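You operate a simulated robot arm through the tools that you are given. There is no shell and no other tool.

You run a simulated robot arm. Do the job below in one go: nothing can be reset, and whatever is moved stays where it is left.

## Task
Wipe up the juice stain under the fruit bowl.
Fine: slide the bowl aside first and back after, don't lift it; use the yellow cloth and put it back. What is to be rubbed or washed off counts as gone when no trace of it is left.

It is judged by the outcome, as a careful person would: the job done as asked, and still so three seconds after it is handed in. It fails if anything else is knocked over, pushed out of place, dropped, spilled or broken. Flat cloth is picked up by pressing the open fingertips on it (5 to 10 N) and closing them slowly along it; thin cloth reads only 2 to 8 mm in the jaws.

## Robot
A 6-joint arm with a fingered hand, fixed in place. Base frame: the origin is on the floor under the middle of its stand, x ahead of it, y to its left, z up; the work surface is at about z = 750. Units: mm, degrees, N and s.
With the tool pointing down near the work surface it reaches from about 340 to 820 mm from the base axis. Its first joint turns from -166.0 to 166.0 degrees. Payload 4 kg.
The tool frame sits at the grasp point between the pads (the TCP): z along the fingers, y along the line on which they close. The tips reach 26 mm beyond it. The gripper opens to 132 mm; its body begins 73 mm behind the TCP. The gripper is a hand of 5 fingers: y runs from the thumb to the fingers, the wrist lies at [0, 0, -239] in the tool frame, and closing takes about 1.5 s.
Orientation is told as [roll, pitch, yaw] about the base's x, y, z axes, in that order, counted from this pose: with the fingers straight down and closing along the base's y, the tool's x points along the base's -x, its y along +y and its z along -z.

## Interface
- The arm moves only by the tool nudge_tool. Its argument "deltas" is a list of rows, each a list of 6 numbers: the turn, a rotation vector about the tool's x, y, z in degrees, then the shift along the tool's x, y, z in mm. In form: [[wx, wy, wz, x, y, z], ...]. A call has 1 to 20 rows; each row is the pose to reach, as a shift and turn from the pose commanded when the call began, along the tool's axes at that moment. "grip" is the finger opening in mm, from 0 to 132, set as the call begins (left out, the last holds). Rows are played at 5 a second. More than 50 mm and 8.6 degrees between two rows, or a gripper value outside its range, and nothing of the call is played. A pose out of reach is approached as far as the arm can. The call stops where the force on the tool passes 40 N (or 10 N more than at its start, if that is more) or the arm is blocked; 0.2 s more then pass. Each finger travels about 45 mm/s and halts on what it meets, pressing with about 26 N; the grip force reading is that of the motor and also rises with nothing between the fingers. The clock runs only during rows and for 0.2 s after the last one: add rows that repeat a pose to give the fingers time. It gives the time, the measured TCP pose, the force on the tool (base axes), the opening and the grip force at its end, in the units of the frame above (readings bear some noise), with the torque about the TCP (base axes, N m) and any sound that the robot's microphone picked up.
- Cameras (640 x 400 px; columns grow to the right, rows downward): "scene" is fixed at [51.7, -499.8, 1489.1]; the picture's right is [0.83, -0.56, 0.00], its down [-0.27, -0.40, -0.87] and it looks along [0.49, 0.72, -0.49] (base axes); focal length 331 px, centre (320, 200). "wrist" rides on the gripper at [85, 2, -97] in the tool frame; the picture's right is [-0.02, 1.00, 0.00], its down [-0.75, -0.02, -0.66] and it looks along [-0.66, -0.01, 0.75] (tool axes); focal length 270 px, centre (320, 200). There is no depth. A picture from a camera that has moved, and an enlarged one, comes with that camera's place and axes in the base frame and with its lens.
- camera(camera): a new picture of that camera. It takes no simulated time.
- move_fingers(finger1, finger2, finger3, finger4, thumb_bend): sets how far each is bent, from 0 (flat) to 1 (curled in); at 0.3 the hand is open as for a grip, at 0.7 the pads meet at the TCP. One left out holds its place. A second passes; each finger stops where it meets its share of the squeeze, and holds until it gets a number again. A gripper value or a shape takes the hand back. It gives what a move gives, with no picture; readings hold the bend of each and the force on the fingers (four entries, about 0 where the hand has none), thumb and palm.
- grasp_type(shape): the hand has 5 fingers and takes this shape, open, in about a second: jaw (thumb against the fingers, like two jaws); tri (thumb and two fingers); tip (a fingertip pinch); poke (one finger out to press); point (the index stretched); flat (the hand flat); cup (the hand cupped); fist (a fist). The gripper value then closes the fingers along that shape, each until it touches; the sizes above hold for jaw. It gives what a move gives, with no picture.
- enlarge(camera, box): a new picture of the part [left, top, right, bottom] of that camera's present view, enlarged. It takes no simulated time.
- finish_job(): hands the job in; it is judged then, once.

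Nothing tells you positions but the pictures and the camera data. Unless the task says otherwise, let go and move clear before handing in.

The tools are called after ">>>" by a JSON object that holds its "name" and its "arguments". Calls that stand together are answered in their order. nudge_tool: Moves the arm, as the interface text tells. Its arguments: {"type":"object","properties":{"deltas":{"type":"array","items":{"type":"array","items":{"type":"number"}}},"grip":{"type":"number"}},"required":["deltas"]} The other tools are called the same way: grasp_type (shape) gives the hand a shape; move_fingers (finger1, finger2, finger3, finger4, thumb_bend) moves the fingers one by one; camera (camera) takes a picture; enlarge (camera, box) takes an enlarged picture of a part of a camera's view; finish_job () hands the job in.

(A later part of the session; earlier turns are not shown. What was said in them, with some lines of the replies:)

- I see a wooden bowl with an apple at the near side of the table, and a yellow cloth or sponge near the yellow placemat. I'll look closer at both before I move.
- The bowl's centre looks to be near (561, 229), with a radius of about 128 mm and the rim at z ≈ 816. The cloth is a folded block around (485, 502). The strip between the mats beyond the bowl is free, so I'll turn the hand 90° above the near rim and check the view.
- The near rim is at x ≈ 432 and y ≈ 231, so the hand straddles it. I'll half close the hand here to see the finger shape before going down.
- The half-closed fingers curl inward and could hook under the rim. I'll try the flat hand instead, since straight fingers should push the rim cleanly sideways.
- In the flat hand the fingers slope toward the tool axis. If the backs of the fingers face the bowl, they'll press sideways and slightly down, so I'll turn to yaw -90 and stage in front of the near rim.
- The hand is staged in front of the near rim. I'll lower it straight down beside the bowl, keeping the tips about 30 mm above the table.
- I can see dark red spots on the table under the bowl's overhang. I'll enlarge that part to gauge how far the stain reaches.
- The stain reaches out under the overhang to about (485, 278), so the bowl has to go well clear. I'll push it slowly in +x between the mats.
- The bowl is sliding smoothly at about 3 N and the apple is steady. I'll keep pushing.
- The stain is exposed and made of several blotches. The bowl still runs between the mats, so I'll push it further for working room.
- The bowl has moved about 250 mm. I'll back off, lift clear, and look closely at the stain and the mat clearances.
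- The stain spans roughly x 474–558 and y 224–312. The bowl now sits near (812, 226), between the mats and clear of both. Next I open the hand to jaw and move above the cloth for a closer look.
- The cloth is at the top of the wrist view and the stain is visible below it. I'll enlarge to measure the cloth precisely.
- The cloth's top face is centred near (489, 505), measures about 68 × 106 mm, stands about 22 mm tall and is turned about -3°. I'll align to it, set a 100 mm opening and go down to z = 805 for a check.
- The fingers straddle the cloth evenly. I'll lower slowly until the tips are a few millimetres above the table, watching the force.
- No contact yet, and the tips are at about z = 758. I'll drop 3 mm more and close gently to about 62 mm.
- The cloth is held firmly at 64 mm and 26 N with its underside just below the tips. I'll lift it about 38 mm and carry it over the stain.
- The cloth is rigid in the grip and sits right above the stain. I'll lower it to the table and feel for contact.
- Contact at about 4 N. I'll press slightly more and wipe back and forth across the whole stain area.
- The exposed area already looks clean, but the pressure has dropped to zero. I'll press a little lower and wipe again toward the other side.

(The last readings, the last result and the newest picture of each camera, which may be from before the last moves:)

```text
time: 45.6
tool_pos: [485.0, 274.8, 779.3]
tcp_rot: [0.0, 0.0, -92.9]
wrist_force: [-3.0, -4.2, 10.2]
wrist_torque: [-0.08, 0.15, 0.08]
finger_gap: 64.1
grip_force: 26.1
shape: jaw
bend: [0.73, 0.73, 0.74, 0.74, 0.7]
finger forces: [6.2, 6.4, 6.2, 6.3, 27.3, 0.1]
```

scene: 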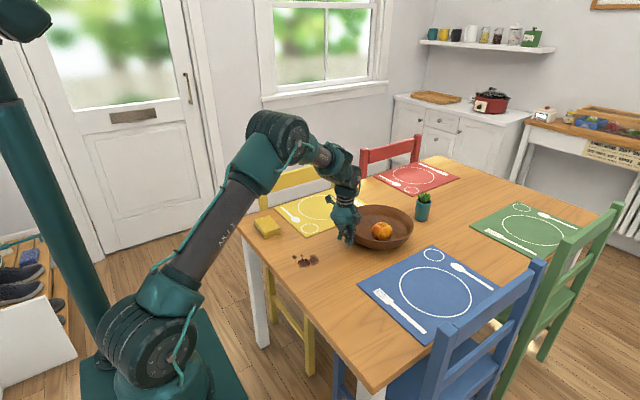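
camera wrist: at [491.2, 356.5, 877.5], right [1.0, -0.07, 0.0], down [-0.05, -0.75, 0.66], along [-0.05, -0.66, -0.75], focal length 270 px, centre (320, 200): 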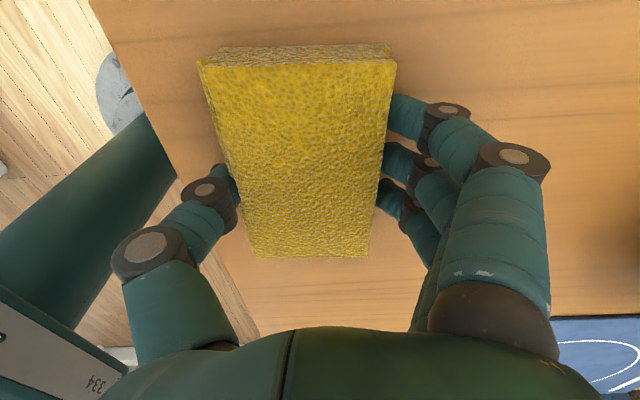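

Pressure is now about 10 N. I'll run the second wiping pass over the full area.

>>> {"name": "nudge_tool", "arguments": {"deltas": [[0, 0, 0, 4, 4, 0], [0, 0, 0, 6, 14, 0], [0, 0, 0, 6, 24, 0], [0, 0, 0, 6, 34, 0], [0, 0, 0, 6, 44, 0], [0, 0, 0, 6, 54, 0], [0, 0, 0, 6, 62, 0], [0, 0, 0, -3, 62, 0], [0, 0, 0, -12, 60, 0], [0, 0, 0, -18, 52, 0], [0, 0, 0, -18, 42, 0], [0, 0, 0, -18, 32, 0], [0, 0, 0, -18, 22, 0], [0, 0, 0, -18, 12, 0], [0, 0, 0, -18, 2, 0], [0, 0, 0, -10, 2, 0], [0, 0, 0, -4, 8, 0], [0, 0, 0, -4, 18, 0], [0, 0, 0, -4, 28, 0], [0, 0, 0, -4, 38, 0]]}}

>>> {"name": "nudge_tool", "arguments": {"deltas": [[0, 0, 0, 0, 0, -4], [0, 0, 0, 0, 0, -12], [0, 0, 0, 0, 0, -25], [0, 0, 0, 0, 0, -38], [0, 0, 0, 35, 0, -38], [0, 0, 0, 75, 0, -38], [0, 0, 0, 115, -8, -38], [0, 0, 0, 150, -18, -38], [0, 0, 0, 170, -20, -38], [0, 0, 0, 170, -20, -38]]}}

>>> {"name": "camera", "arguments": {"camera": "wrist"}}

>>> {"name": "enlarge", "arguments": {"camera": "scene", "box": [260, 210, 360, 290]}}

```text
time: 49.8
tool_pos: [523.2, 267.6, 779.5]
tcp_rot: [0.0, 0.0, -92.9]
wrist_force: [-4.9, 1.6, 10.2]
wrist_torque: [0.02, 0.24, 0.03]
finger_gap: 64.3
grip_force: 25.5
shape: jaw
bend: [0.74, 0.74, 0.74, 0.74, 0.71]
finger forces: [5.7, 5.8, 5.7, 5.6, 28.4, 0.0]
```

```text
time: 52.0
tool_pos: [512.2, 439.9, 816.0]
tcp_rot: [0.0, 0.0, -93.0]
wrist_force: [-1.1, -0.7, -0.2]
wrist_torque: [0.0, -0.02, 0.04]
finger_gap: 64.2
grip_force: 26.1
shape: jaw
bend: [0.74, 0.74, 0.74, 0.74, 0.71]
finger forces: [6.3, 6.4, 6.4, 6.3, 25.3, 0.0]
```

```text
taken
camera wrist: at [518.8, 522.9, 914.0], right [1.0, -0.07, 0.0], down [-0.05, -0.75, 0.66], along [-0.05, -0.66, -0.75], focal length 270 px, centre (320, 200)
```

wrist: 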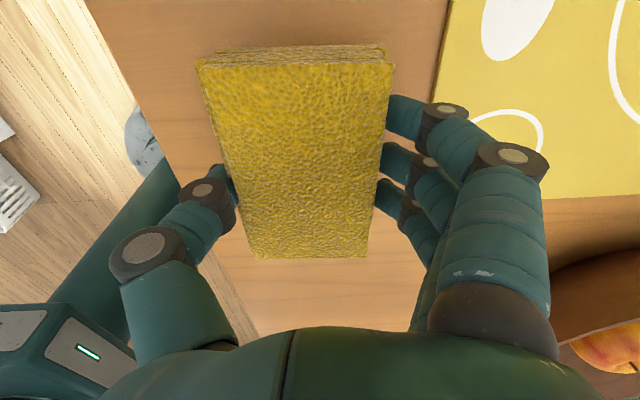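

```text
5.00 times, centred on (310, 250) of scene
camera zoom: at [51.7, -499.8, 1489.1], right [0.83, -0.56, 0.0], down [-0.27, -0.4, -0.87], along [0.49, 0.72, -0.49], focal length 1656 px, centre (370, -50)
```

zoom: 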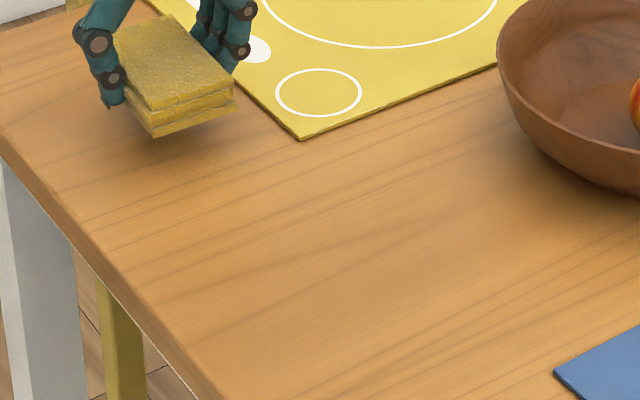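

The stain looks gone. I'll enlarge the spot to be sure no faint trace is left.

>>> {"name": "enlarge", "arguments": {"camera": "scene", "box": [280, 240, 330, 275]}}

```text
11.43 times, centred on (305, 258) of scene
camera zoom: at [51.7, -499.8, 1489.1], right [0.83, -0.56, 0.0], down [-0.27, -0.4, -0.87], along [0.49, 0.72, -0.49], focal length 3786 px, centre (491, -457)
```

zoom: 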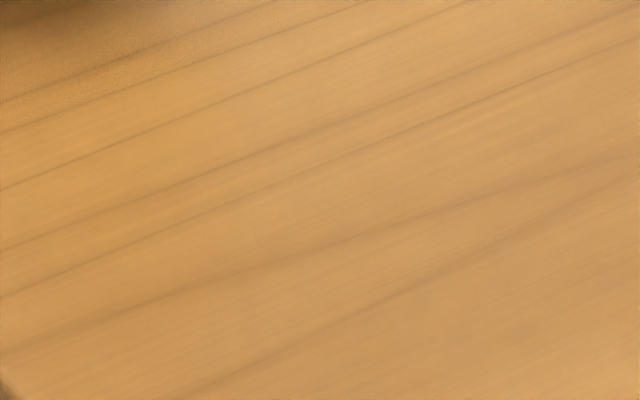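

The table is completely clean there. I'll carry the cloth back to its pick-up pose and lower it.

>>> {"name": "nudge_tool", "arguments": {"deltas": [[0, 0, 0, 15, -6, 0], [0, 0, 0, 35, -14, 0], [0, 0, 0, 52, -21, 0], [0, 0, 0, 62, -24.5, 0], [0, 0, 0, 63.8, -25.4, 0], [0, 0, 0, 63.8, -25.4, 8], [0, 0, 0, 63.8, -25.4, 17], [0, 0, 0, 63.8, -25.4, 25], [0, 0, 0, 63.8, -25.4, 31], [0, 0, 0, 63.8, -25.4, 34], [0, 0, 0, 63.8, -25.4, 36], [0, 0, 0, 63.8, -25.4, 37], [0, 0, 0, 63.8, -25.4, 37]]}}

>>> {"name": "enlarge", "arguments": {"camera": "scene", "box": [240, 190, 310, 250]}}

```text
time: 54.8
tool_pos: [490.3, 503.8, 780.0]
tcp_rot: [0.0, 0.0, -93.0]
wrist_force: [-0.5, 0.7, 0.4]
wrist_torque: [-0.01, 0.01, -0.02]
finger_gap: 64.2
grip_force: 25.6
shape: jaw
bend: [0.74, 0.74, 0.74, 0.74, 0.71]
finger forces: [6.2, 6.4, 6.2, 6.3, 25.3, 0.0]
```

```text
6.67 times, centred on (275, 220) of scene
camera zoom: at [51.7, -499.8, 1489.1], right [0.83, -0.56, 0.0], down [-0.27, -0.4, -0.87], along [0.49, 0.72, -0.49], focal length 2208 px, centre (620, 67)
```

zoom: 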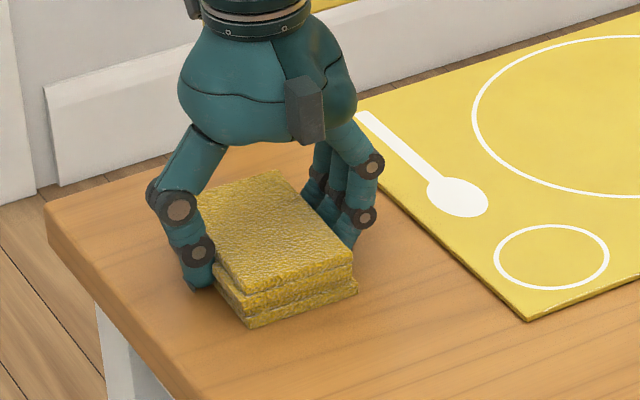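

The cloth is back over its original spot with almost no gap under it. I'll lower half a millimetre, open to 105, and lift away straight up.

>>> {"name": "nudge_tool", "arguments": {"deltas": [[0, 0, 0, 0, 0, 0.5], [0, 0, 0, 0, 0, 0.7], [0, 0, 0, 0, 0, 0.7]]}}

>>> {"name": "nudge_tool", "arguments": {"deltas": [[0, 0, 0, 0, 0, 0], [0, 0, 0, 0, 0, 0], [0, 0, 0, 0, 0, 0], [0, 0, 0, 0, 0, 0], [0, 0, 0, 0, 0, 0], [0, 0, 0, 0, 0, 0]], "grip": 105}}

>>> {"name": "nudge_tool", "arguments": {"deltas": [[0, 0, 0, 0, 0, -5], [0, 0, 0, 0, 0, -15], [0, 0, 0, 0, 0, -35], [0, 0, 0, 0, 0, -60], [0, 0, 0, 0, 0, -90], [0, 0, 0, 0, 0, -120], [0, 0, 0, 0, 0, -150], [0, 0, 0, 0, 0, -175], [0, 0, 0, 0, 0, -180]]}}

>>> {"name": "camera", "arguments": {"camera": "wrist"}}

>>> {"name": "enlarge", "arguments": {"camera": "scene", "box": [230, 200, 310, 250]}}

```text
time: 55.6
tool_pos: [491.1, 503.9, 779.7]
tcp_rot: [0.0, 0.0, -93.0]
wrist_force: [-0.2, -2.0, 6.1]
wrist_torque: [-0.04, 0.02, 0.02]
finger_gap: 64.3
grip_force: 26.4
shape: jaw
bend: [0.74, 0.74, 0.74, 0.74, 0.71]
finger forces: [6.5, 6.4, 6.4, 6.3, 25.5, 0.0]
```

```text
time: 57.0
tool_pos: [490.4, 503.9, 779.4]
tcp_rot: [0.0, 0.0, -93.1]
wrist_force: [-0.4, -0.8, -0.3]
wrist_torque: [-0.01, -0.03, 0.01]
finger_gap: 104.6
grip_force: 0.1
shape: jaw
bend: [0.6, 0.6, 0.6, 0.6, 0.56]
finger forces: [0.0, 0.0, 0.1, 0.1, 0.1, 0.0]
```

```text
time: 59.0
tool_pos: [490.7, 505.1, 959.1]
tcp_rot: [-0.1, 0.0, -93.0]
wrist_force: [-0.4, 0.9, -0.2]
wrist_torque: [0.01, -0.04, 0.0]
finger_gap: 104.5
grip_force: 0.0
shape: jaw
bend: [0.6, 0.6, 0.6, 0.6, 0.56]
finger forces: [0.1, 0.1, 0.1, 0.1, 0.0, 0.0]
```

```text
taken
camera wrist: at [498.2, 587.5, 1056.4], right [1.0, -0.07, 0.0], down [-0.05, -0.75, 0.66], along [-0.05, -0.66, -0.75], focal length 270 px, centre (320, 200)
```

wrist: 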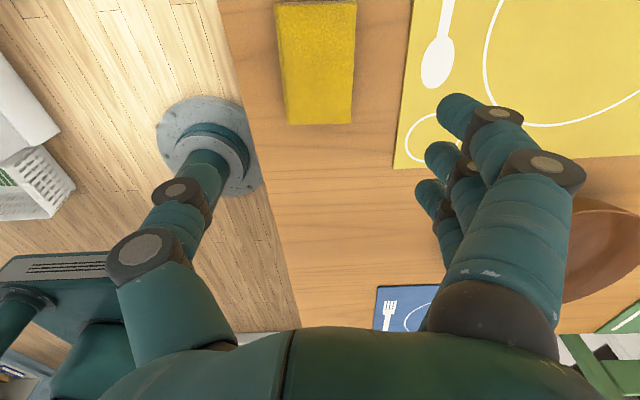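

```text
8.00 times, centred on (270, 225) of scene
camera zoom: at [51.7, -499.8, 1489.1], right [0.83, -0.56, 0.0], down [-0.27, -0.4, -0.87], along [0.49, 0.72, -0.49], focal length 2650 px, centre (720, 0)
```

zoom: 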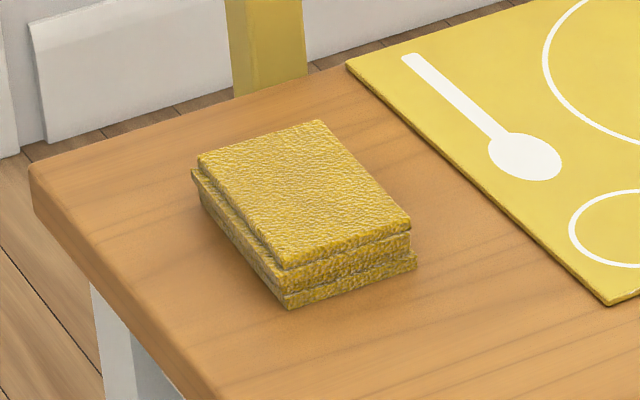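

The cloth is back within about 3 mm of its original place. Now I'll move over the bowl's near rim to pull it back, with the fingers inside the near wall and the thumb outside.

>>> {"name": "nudge_tool", "arguments": {"deltas": [[0, 0, -0.3, -15, 11, 0], [0, 0, -0.6, -40, 29, 0], [0, 0, -0.9, -72, 53, 0], [0, 0, -1.2, -105, 77, 0], [0, 0, -1.5, -138, 102, 0], [0, 0, -1.8, -171, 126, 0], [0, 0, -2.2, -204, 150, 0], [0, 0, -2.6, -235, 173, 0], [0, 0, -2.9, -258, 190, 0], [0, 0, -3, -267, 197, 0], [0, 0, -3, -269, 198.2, 0], [0, 0, -3, -269, 198.2, 0]]}}

>>> {"name": "camera", "arguments": {"camera": "wrist"}}

>>> {"name": "enlarge", "arguments": {"camera": "scene", "box": [270, 120, 450, 280]}}

```text
time: 61.6
tool_pos: [675.3, 225.2, 959.0]
tcp_rot: [0.1, 0.0, -90.0]
wrist_force: [0.5, -0.6, -0.1]
wrist_torque: [-0.01, 0.03, 0.01]
finger_gap: 104.8
grip_force: 0.0
shape: jaw
bend: [0.6, 0.6, 0.6, 0.6, 0.56]
finger forces: [0.1, 0.0, 0.1, 0.0, 0.1, 0.0]
```

```text
taken
camera wrist: at [676.8, 307.6, 1056.2], right [1.0, -0.02, 0.0], down [-0.02, -0.75, 0.66], along [-0.01, -0.66, -0.75], focal length 270 px, centre (320, 200)
```

wrist: 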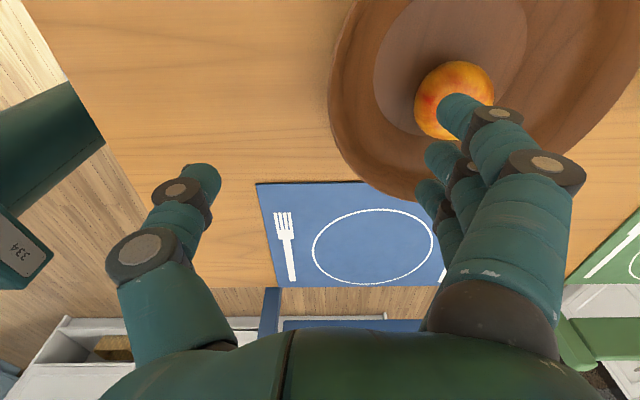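

```text
2.50 times, centred on (360, 200) of scene
camera zoom: at [51.7, -499.8, 1489.1], right [0.83, -0.56, 0.0], down [-0.27, -0.4, -0.87], along [0.49, 0.72, -0.49], focal length 828 px, centre (220, 200)
```

zoom: 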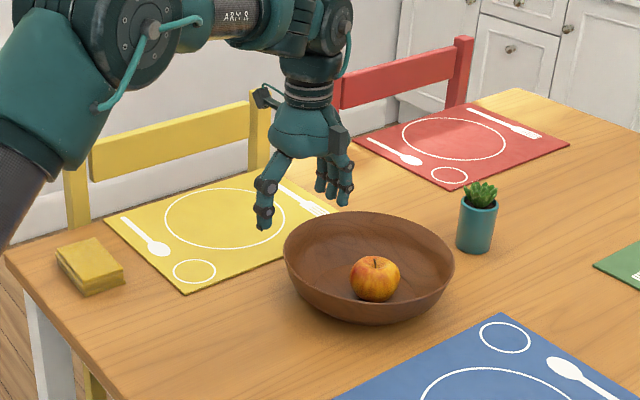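

The near rim is at x ≈ 683 and the apple has stayed put. I'll shift 10 mm toward me so the fingers clear the apple, then go down to z = 820.

>>> {"name": "nudge_tool", "arguments": {"deltas": [[0, 0, 0, 0, -5, 5], [0, 0, 0, 0, -10, 20], [0, 0, 0, 0, -10, 40], [0, 0, 0, 0, -10, 62], [0, 0, 0, 0, -10, 84], [0, 0, 0, 0, -10, 104], [0, 0, 0, 0, -10, 119], [0, 0, 0, 0, -10, 130], [0, 0, 0, 0, -10, 137], [0, 0, 0, 0, -10, 139], [0, 0, 0, 0, -10, 139]]}}

>>> {"name": "camera", "arguments": {"camera": "wrist"}}

>>> {"name": "enlarge", "arguments": {"camera": "scene", "box": [290, 150, 430, 270]}}

```text
time: 64.0
tool_pos: [664.6, 224.1, 819.3]
tcp_rot: [0.0, 0.0, -89.9]
wrist_force: [-0.2, 0.3, -0.5]
wrist_torque: [-0.01, 0.0, -0.01]
finger_gap: 104.7
grip_force: 0.2
shape: jaw
bend: [0.6, 0.6, 0.6, 0.6, 0.56]
finger forces: [0.0, 0.1, 0.0, 0.1, 0.1, 0.0]
```

```text
taken
camera wrist: at [666.7, 307.2, 917.2], right [1.0, -0.02, 0.0], down [-0.02, -0.75, 0.66], along [-0.01, -0.66, -0.75], focal length 270 px, centre (320, 200)
```

wrist: 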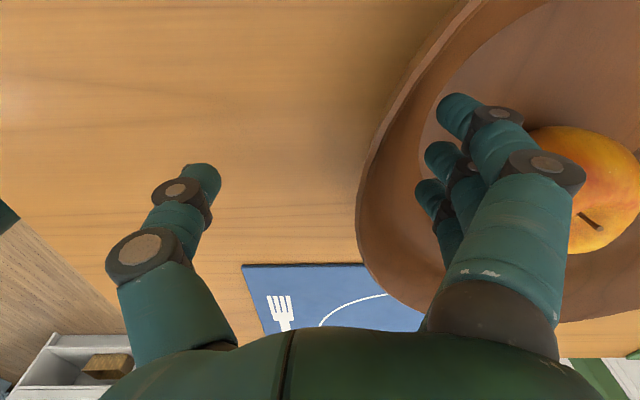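

```text
3.33 times, centred on (360, 210) of scene
camera zoom: at [51.7, -499.8, 1489.1], right [0.83, -0.56, 0.0], down [-0.27, -0.4, -0.87], along [0.49, 0.72, -0.49], focal length 1104 px, centre (187, 167)
```

zoom: 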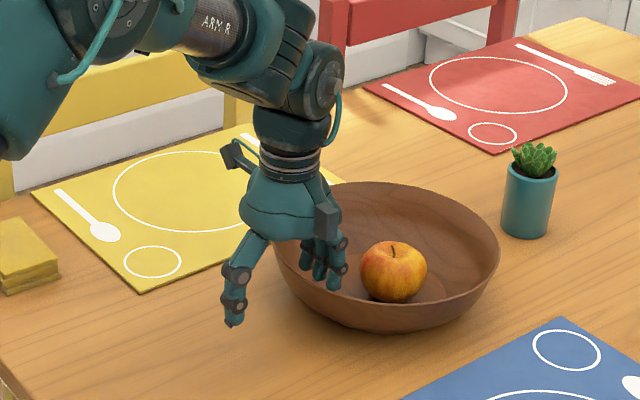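

The fingers are inside the near wall with nothing touched. I'll pull slowly in -x, starting gently until contact.

>>> {"name": "nudge_tool", "arguments": {"deltas": [[0, 0, 0, 0, -4, 0], [0, 0, 0, 0, -8, 0], [0, 0, 0, 0, -11, 0], [0, 0, 0, 0, -14, 0], [0, 0, 0, 0, -17, 0], [0, 0, 0, 0, -20, 0], [0, 0, 0, 0, -23, 0], [0, 0, 0, 0, -26, 0], [0, 0, 0, 0, -29, 0], [0, 0, 0, 0, -32, 0], [0, 0, 0, 0, -35, 0], [0, 0, 0, 0, -38, 0]]}}

>>> {"name": "camera", "arguments": {"camera": "wrist"}}

>>> {"name": "enlarge", "arguments": {"camera": "scene", "box": [290, 150, 430, 270]}}

```text
time: 66.6
tool_pos: [626.1, 224.8, 818.8]
tcp_rot: [0.0, -0.1, -89.9]
wrist_force: [3.7, -0.2, 3.5]
wrist_torque: [0.02, -0.26, -0.04]
finger_gap: 105.6
grip_force: 0.1
shape: jaw
bend: [0.58, 0.6, 0.6, 0.58, 0.56]
finger forces: [2.7, 0.0, 0.1, 2.4, 0.0, 0.0]
```

```text
taken
camera wrist: at [629.0, 307.9, 916.8], right [1.0, -0.02, 0.0], down [-0.02, -0.75, 0.66], along [-0.01, -0.66, -0.75], focal length 270 px, centre (320, 200)
```

wrist: 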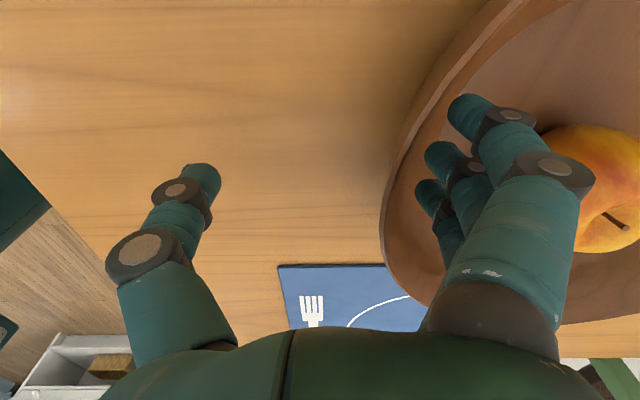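

```text
3.33 times, centred on (360, 210) of scene
camera zoom: at [51.7, -499.8, 1489.1], right [0.83, -0.56, 0.0], down [-0.27, -0.4, -0.87], along [0.49, 0.72, -0.49], focal length 1104 px, centre (187, 167)
```

zoom: 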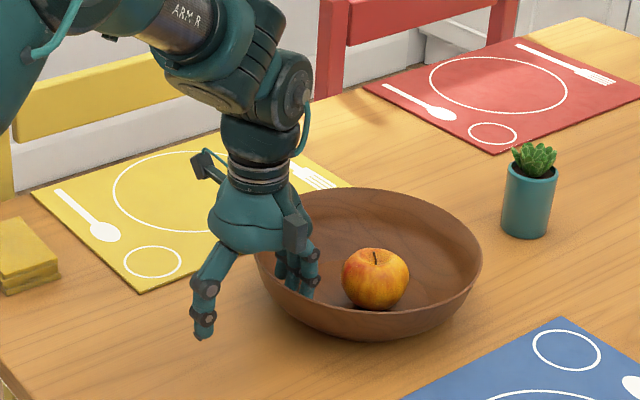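

Two fingers carry the bowl at about 4 N with a slight downward push, so it is not lifting. I'll continue the pull.

>>> {"name": "nudge_tool", "arguments": {"deltas": [[0, 0, 0, 0, -4, 0], [0, 0, 0, 0, -9, 0], [0, 0, 0, 0.5, -15, 0], [0, 0, 0, 0.7, -21, 0], [0, 0, 0, 0.9, -27, 0], [0, 0, 0, 1.1, -33, 0], [0, 0, 0, 1.3, -39, 0], [0, 0, 0, 1.5, -45, 0], [0, 0, 0, 1.7, -51, 0], [0, 0, 0, 1.9, -57, 0], [0, 0, 0, 2.1, -63, 0], [0, 0, 0, 2.3, -69, 0], [0, 0, 0, 2.5, -75, 0], [0, 0, 0, 2.6, -81, 0], [0, 0, 0, 2.7, -87, 0], [0, 0, 0, 2.8, -93, 0], [0, 0, 0, 2.9, -99, 0], [0, 0, 0, 3, -104, 0], [0, 0, 0, 3, -108, 0], [0, 0, 0, 3, -110, 0]]}}

>>> {"name": "camera", "arguments": {"camera": "wrist"}}

>>> {"name": "camera", "arguments": {"camera": "scene"}}

```text
time: 70.8
tool_pos: [517.0, 227.6, 819.1]
tcp_rot: [0.0, 0.0, -90.0]
wrist_force: [3.5, -0.5, 1.6]
wrist_torque: [0.01, -0.2, -0.04]
finger_gap: 105.3
grip_force: 0.1
shape: jaw
bend: [0.58, 0.6, 0.6, 0.57, 0.56]
finger forces: [2.1, 0.0, 0.0, 2.2, 0.1, 0.0]
```

```text
taken
camera wrist: at [518.7, 311.4, 917.3], right [1.0, -0.02, 0.0], down [-0.02, -0.75, 0.66], along [-0.01, -0.66, -0.75], focal length 270 px, centre (320, 200)
```

wrist: 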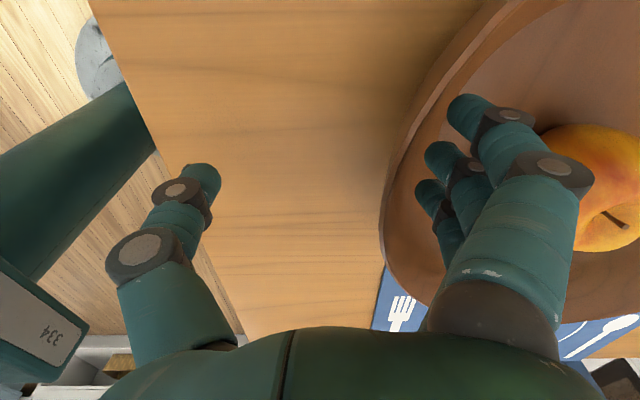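

```text
taken
```

scene: 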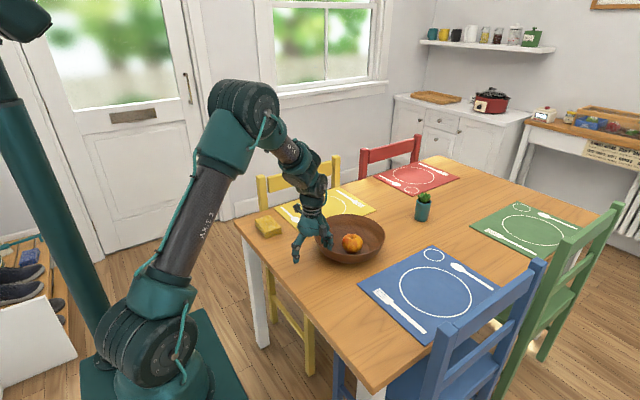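

The bowl is coming back smoothly with the apple in place. I'll pull another 105 mm, then compare with the first picture.

>>> {"name": "nudge_tool", "arguments": {"deltas": [[0, 0, 0, 0, -4, 0], [0, 0, 0, 0, -9, 0], [0, 0, 0, 0.3, -15, 0], [0, 0, 0, 0.5, -21, 0], [0, 0, 0, 0.7, -27, 0], [0, 0, 0, 0.9, -33, 0], [0, 0, 0, 1.1, -39, 0], [0, 0, 0, 1.3, -45, 0], [0, 0, 0, 1.5, -51, 0], [0, 0, 0, 1.7, -57, 0], [0, 0, 0, 1.9, -63, 0], [0, 0, 0, 2.0, -69, 0], [0, 0, 0, 2.0, -75, 0], [0, 0, 0, 2.0, -81, 0], [0, 0, 0, 2.0, -87, 0], [0, 0, 0, 2.0, -92, 0], [0, 0, 0, 2.0, -97, 0], [0, 0, 0, 2, -101, 0], [0, 0, 0, 2, -104, 0], [0, 0, 0, 2, -106, 0]]}}

>>> {"name": "enlarge", "arguments": {"camera": "scene", "box": [230, 170, 390, 290]}}

>>> {"name": "camera", "arguments": {"camera": "wrist"}}

```text
time: 75.0
tool_pos: [409.3, 228.6, 819.7]
tcp_rot: [0.0, 0.1, -90.0]
wrist_force: [3.9, -0.4, 1.1]
wrist_torque: [0.01, -0.21, 0.02]
finger_gap: 105.6
grip_force: 0.2
shape: jaw
bend: [0.58, 0.6, 0.6, 0.57, 0.56]
finger forces: [2.3, 0.0, 0.0, 2.6, 0.0, 0.0]
```

```text
3.33 times, centred on (310, 230) of scene
camera zoom: at [51.7, -499.8, 1489.1], right [0.83, -0.56, 0.0], down [-0.27, -0.4, -0.87], along [0.49, 0.72, -0.49], focal length 1104 px, centre (353, 100)
```

zoom: 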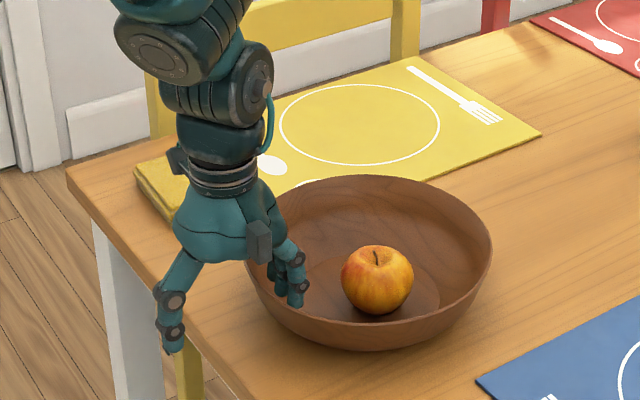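

```text
taken
camera wrist: at [412.5, 312.6, 916.8], right [1.0, -0.02, 0.0], down [-0.02, -0.75, 0.66], along [-0.01, -0.66, -0.75], focal length 270 px, centre (320, 200)
```

wrist: 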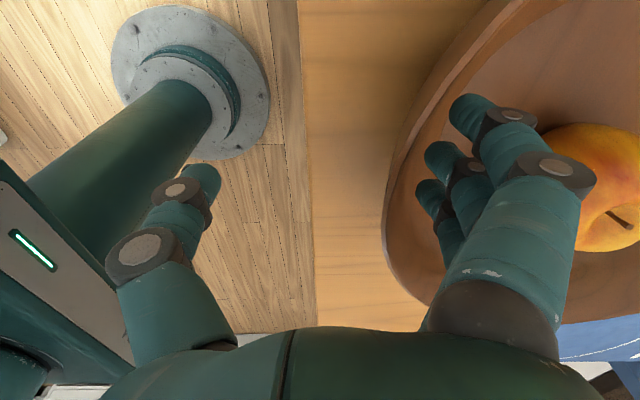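

The bowl is still about 8–10 mm short of its original spot in x. I'll pull 8 mm more, release by moving slightly inward and lifting, then compare from the starting viewpoint.

>>> {"name": "nudge_tool", "arguments": {"deltas": [[0, 0, 0, 0, -2, 0], [0, 0, 0, 0, -4, 0], [0, 0, 0, 0, -6, 0], [0, 0, 0, 0, -7.5, 0], [0, 0, 0, 0, -8.5, 0], [0, 0, 0, 0, -8.5, 0]]}}

>>> {"name": "enlarge", "arguments": {"camera": "scene", "box": [230, 170, 390, 290]}}

```text
time: 76.4
tool_pos: [402.4, 229.3, 819.6]
tcp_rot: [0.0, 0.0, -89.9]
wrist_force: [4.6, 0.4, 1.4]
wrist_torque: [0.0, -0.24, 0.04]
finger_gap: 105.6
grip_force: 0.0
shape: jaw
bend: [0.57, 0.6, 0.6, 0.57, 0.56]
finger forces: [2.5, 0.0, 0.0, 2.6, 0.0, 0.0]
```

```text
3.33 times, centred on (310, 230) of scene
camera zoom: at [51.7, -499.8, 1489.1], right [0.83, -0.56, 0.0], down [-0.27, -0.4, -0.87], along [0.49, 0.72, -0.49], focal length 1104 px, centre (353, 100)
```

zoom: 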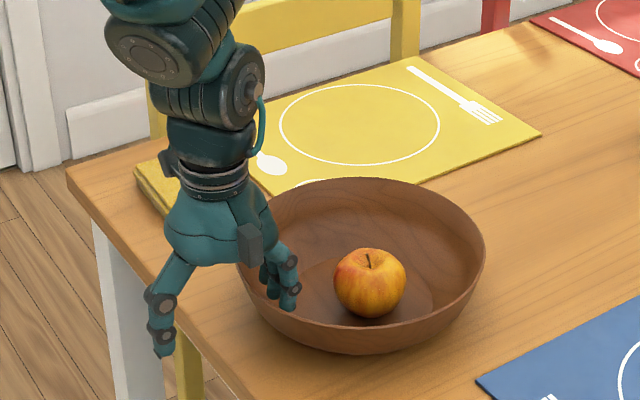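

By the scene view the bowl is now close, perhaps a few millimetres too far in +y. I'll back the fingers off the wall, lift straight out, and return to the starting pose for an exact comparison.

>>> {"name": "nudge_tool", "arguments": {"deltas": [[0, 0, 0, 0, 4, 0], [0, 0, 0, 0, 9, 0], [0, 0, 0, 0, 11, -6], [0, 0, 0, 0, 11, -20], [0, 0, 0, 0, 11, -40], [0, 0, 0, 0, 11, -65], [0, 0, 0, 0, 11, -95], [0, 0, 0, 0, 11, -125], [0, 0, 0, 0, 11, -140], [0, 0, 0, 0, 11, -140]]}}

>>> {"name": "nudge_tool", "arguments": {"deltas": [[0, 0, -8.18, -6, 11, -6], [0, 0, -16.36, -12, 22, -12], [0, 0, -24.5, -18, 33, -18], [0, 0, -32.7, -24, 44, -24], [0, 0, -40.9, -30, 55, -30], [0, 0, -49.1, -36, 66, -36], [0, 0, -57.3, -42, 78, -42], [0, 0, -65.4, -48, 90, -48], [0, 0, -73.6, -54, 102, -54], [0, 0, -81.8, -60, 114, -60], [0, 0, -90, -65, 123.5, -67], [0, 0, -90, -65, 123.5, -67]]}}

>>> {"name": "camera", "arguments": {"camera": "wrist"}}

>>> {"name": "enlarge", "arguments": {"camera": "scene", "box": [230, 170, 390, 290]}}

>>> {"name": "enlarge", "arguments": {"camera": "wrist", "box": [240, 0, 640, 250]}}

```text
time: 78.6
tool_pos: [413.6, 228.2, 961.7]
tcp_rot: [0.0, 0.1, -90.0]
wrist_force: [0.3, -0.3, -0.2]
wrist_torque: [0.01, -0.04, 0.01]
finger_gap: 104.7
grip_force: 0.0
shape: jaw
bend: [0.6, 0.6, 0.6, 0.6, 0.56]
finger forces: [0.1, 0.0, 0.0, 0.1, 0.1, 0.0]
```

```text
time: 81.2
tool_pos: [535.6, 163.2, 1027.7]
tcp_rot: [0.0, 0.0, 0.1]
wrist_force: [-0.9, 0.3, -0.6]
wrist_torque: [-0.02, 0.03, -0.02]
finger_gap: 104.8
grip_force: 0.0
shape: jaw
bend: [0.6, 0.6, 0.6, 0.6, 0.56]
finger forces: [0.0, 0.0, 0.0, 0.0, 0.1, 0.0]
```

```text
taken
camera wrist: at [451.8, 163.5, 1125.0], right [0.02, 1.0, 0.0], down [0.75, -0.01, 0.66], along [0.66, -0.01, -0.75], focal length 270 px, centre (320, 200)
```

wrist: 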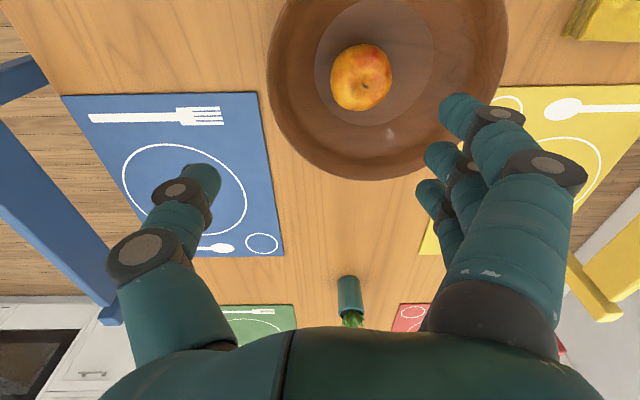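

```text
3.33 times, centred on (310, 230) of scene
camera zoom: at [51.7, -499.8, 1489.1], right [0.83, -0.56, 0.0], down [-0.27, -0.4, -0.87], along [0.49, 0.72, -0.49], focal length 1104 px, centre (353, 100)
```

zoom: 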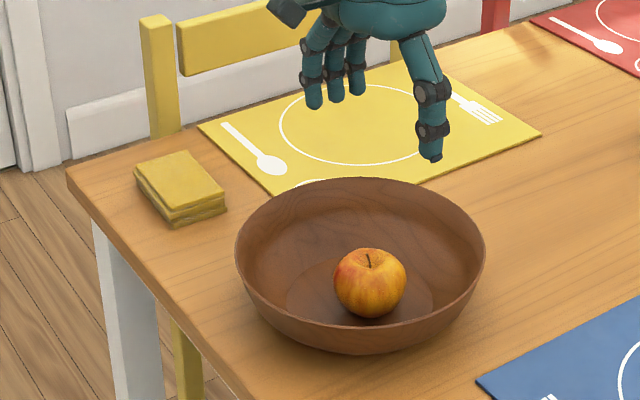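

```text
1.60 times, centred on (440, 125) of wrist
camera zoom: at [451.8, 163.5, 1125.0], right [0.02, 1.0, 0.0], down [0.75, -0.01, 0.66], along [0.66, -0.01, -0.75], focal length 432 px, centre (128, 320)
```

zoom: 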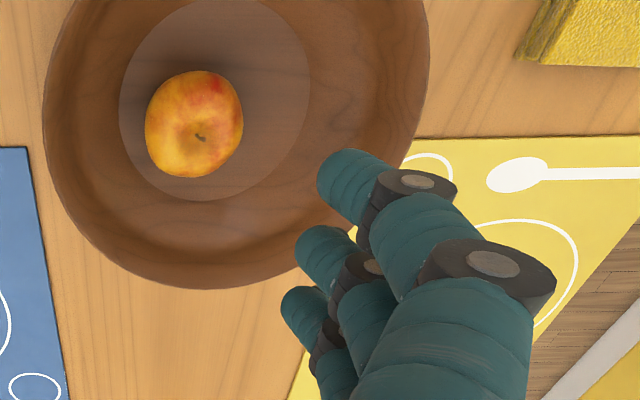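

From the starting viewpoint the bowl is within about 6 mm of its original place and the apple is inside and at rest. The cloth is back and the stain spot was clean. I'll check the whole scene once more before handing in.

>>> {"name": "nudge_tool", "arguments": {"deltas": [[0, 0, 0, 0, 0, 0], [0, 0, 0, 0, 0, 0], [0, 0, 0, 0, 0, 0], [0, 0, 0, 0, 0, 0], [0, 0, 0, 0, 0, 0]], "grip": 132}}

>>> {"name": "camera", "arguments": {"camera": "scene"}}

>>> {"name": "enlarge", "arguments": {"camera": "scene", "box": [230, 190, 390, 290]}}

```text
time: 82.4
tool_pos: [536.0, 163.6, 1028.0]
tcp_rot: [0.1, -0.1, -0.1]
wrist_force: [-0.2, 0.6, -0.1]
wrist_torque: [-0.01, -0.02, -0.02]
finger_gap: 131.7
grip_force: 0.0
shape: jaw
bend: [0.3, 0.3, 0.3, 0.3, 0.3]
finger forces: [0.0, 0.0, 0.1, 0.1, 0.1, 0.0]
```

```text
taken
```

scene: 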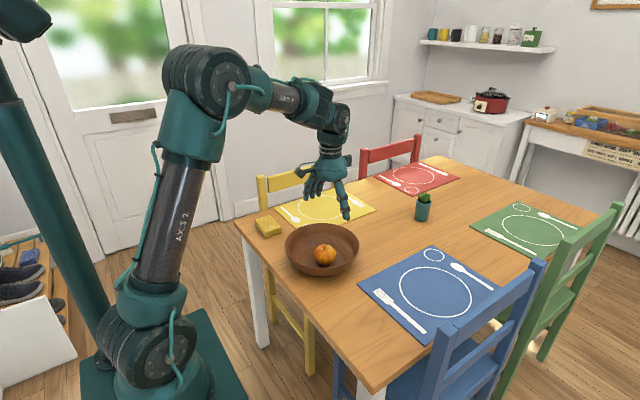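

```text
4.00 times, centred on (310, 240) of scene
camera zoom: at [51.7, -499.8, 1489.1], right [0.83, -0.56, 0.0], down [-0.27, -0.4, -0.87], along [0.49, 0.72, -0.49], focal length 1325 px, centre (360, 40)
```

zoom: 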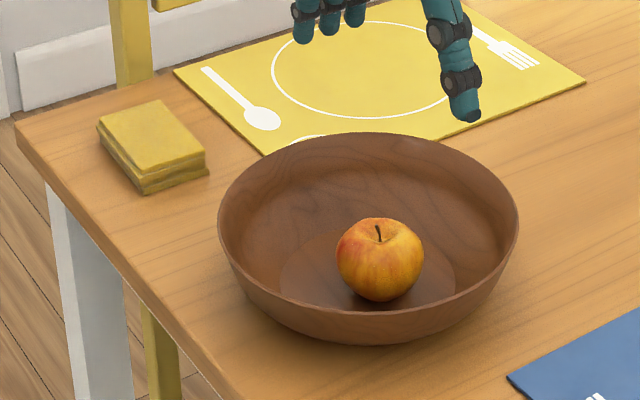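

The scene matches the start: the bowl with its apple and the cloth are in place, the mats and plant are untouched, and no juice shows. The hand is empty and clear, so I'm handing in.

>>> {"name": "finish_job", "arguments": {}}

```text
The job is handed in.
```

The juice stain is wiped up, and I could see no trace of it in the enlarged picture taken before the bowl went back.

- **Bowl:** I slid it about 250 mm away from the robot, between the mats, and then slid it back without lifting it. It sits about 6 mm to the left of where it started, seen from the robot. I left that rather than nudge it again.
- **Apple:** It stayed in the bowl the whole time.
- **Cloth:** I used the folded yellow cloth and put it back about 3 mm from its original spot.
- **Everything else:** In the last picture the mats and plant were untouched, and the hand was empty and clear of the table.
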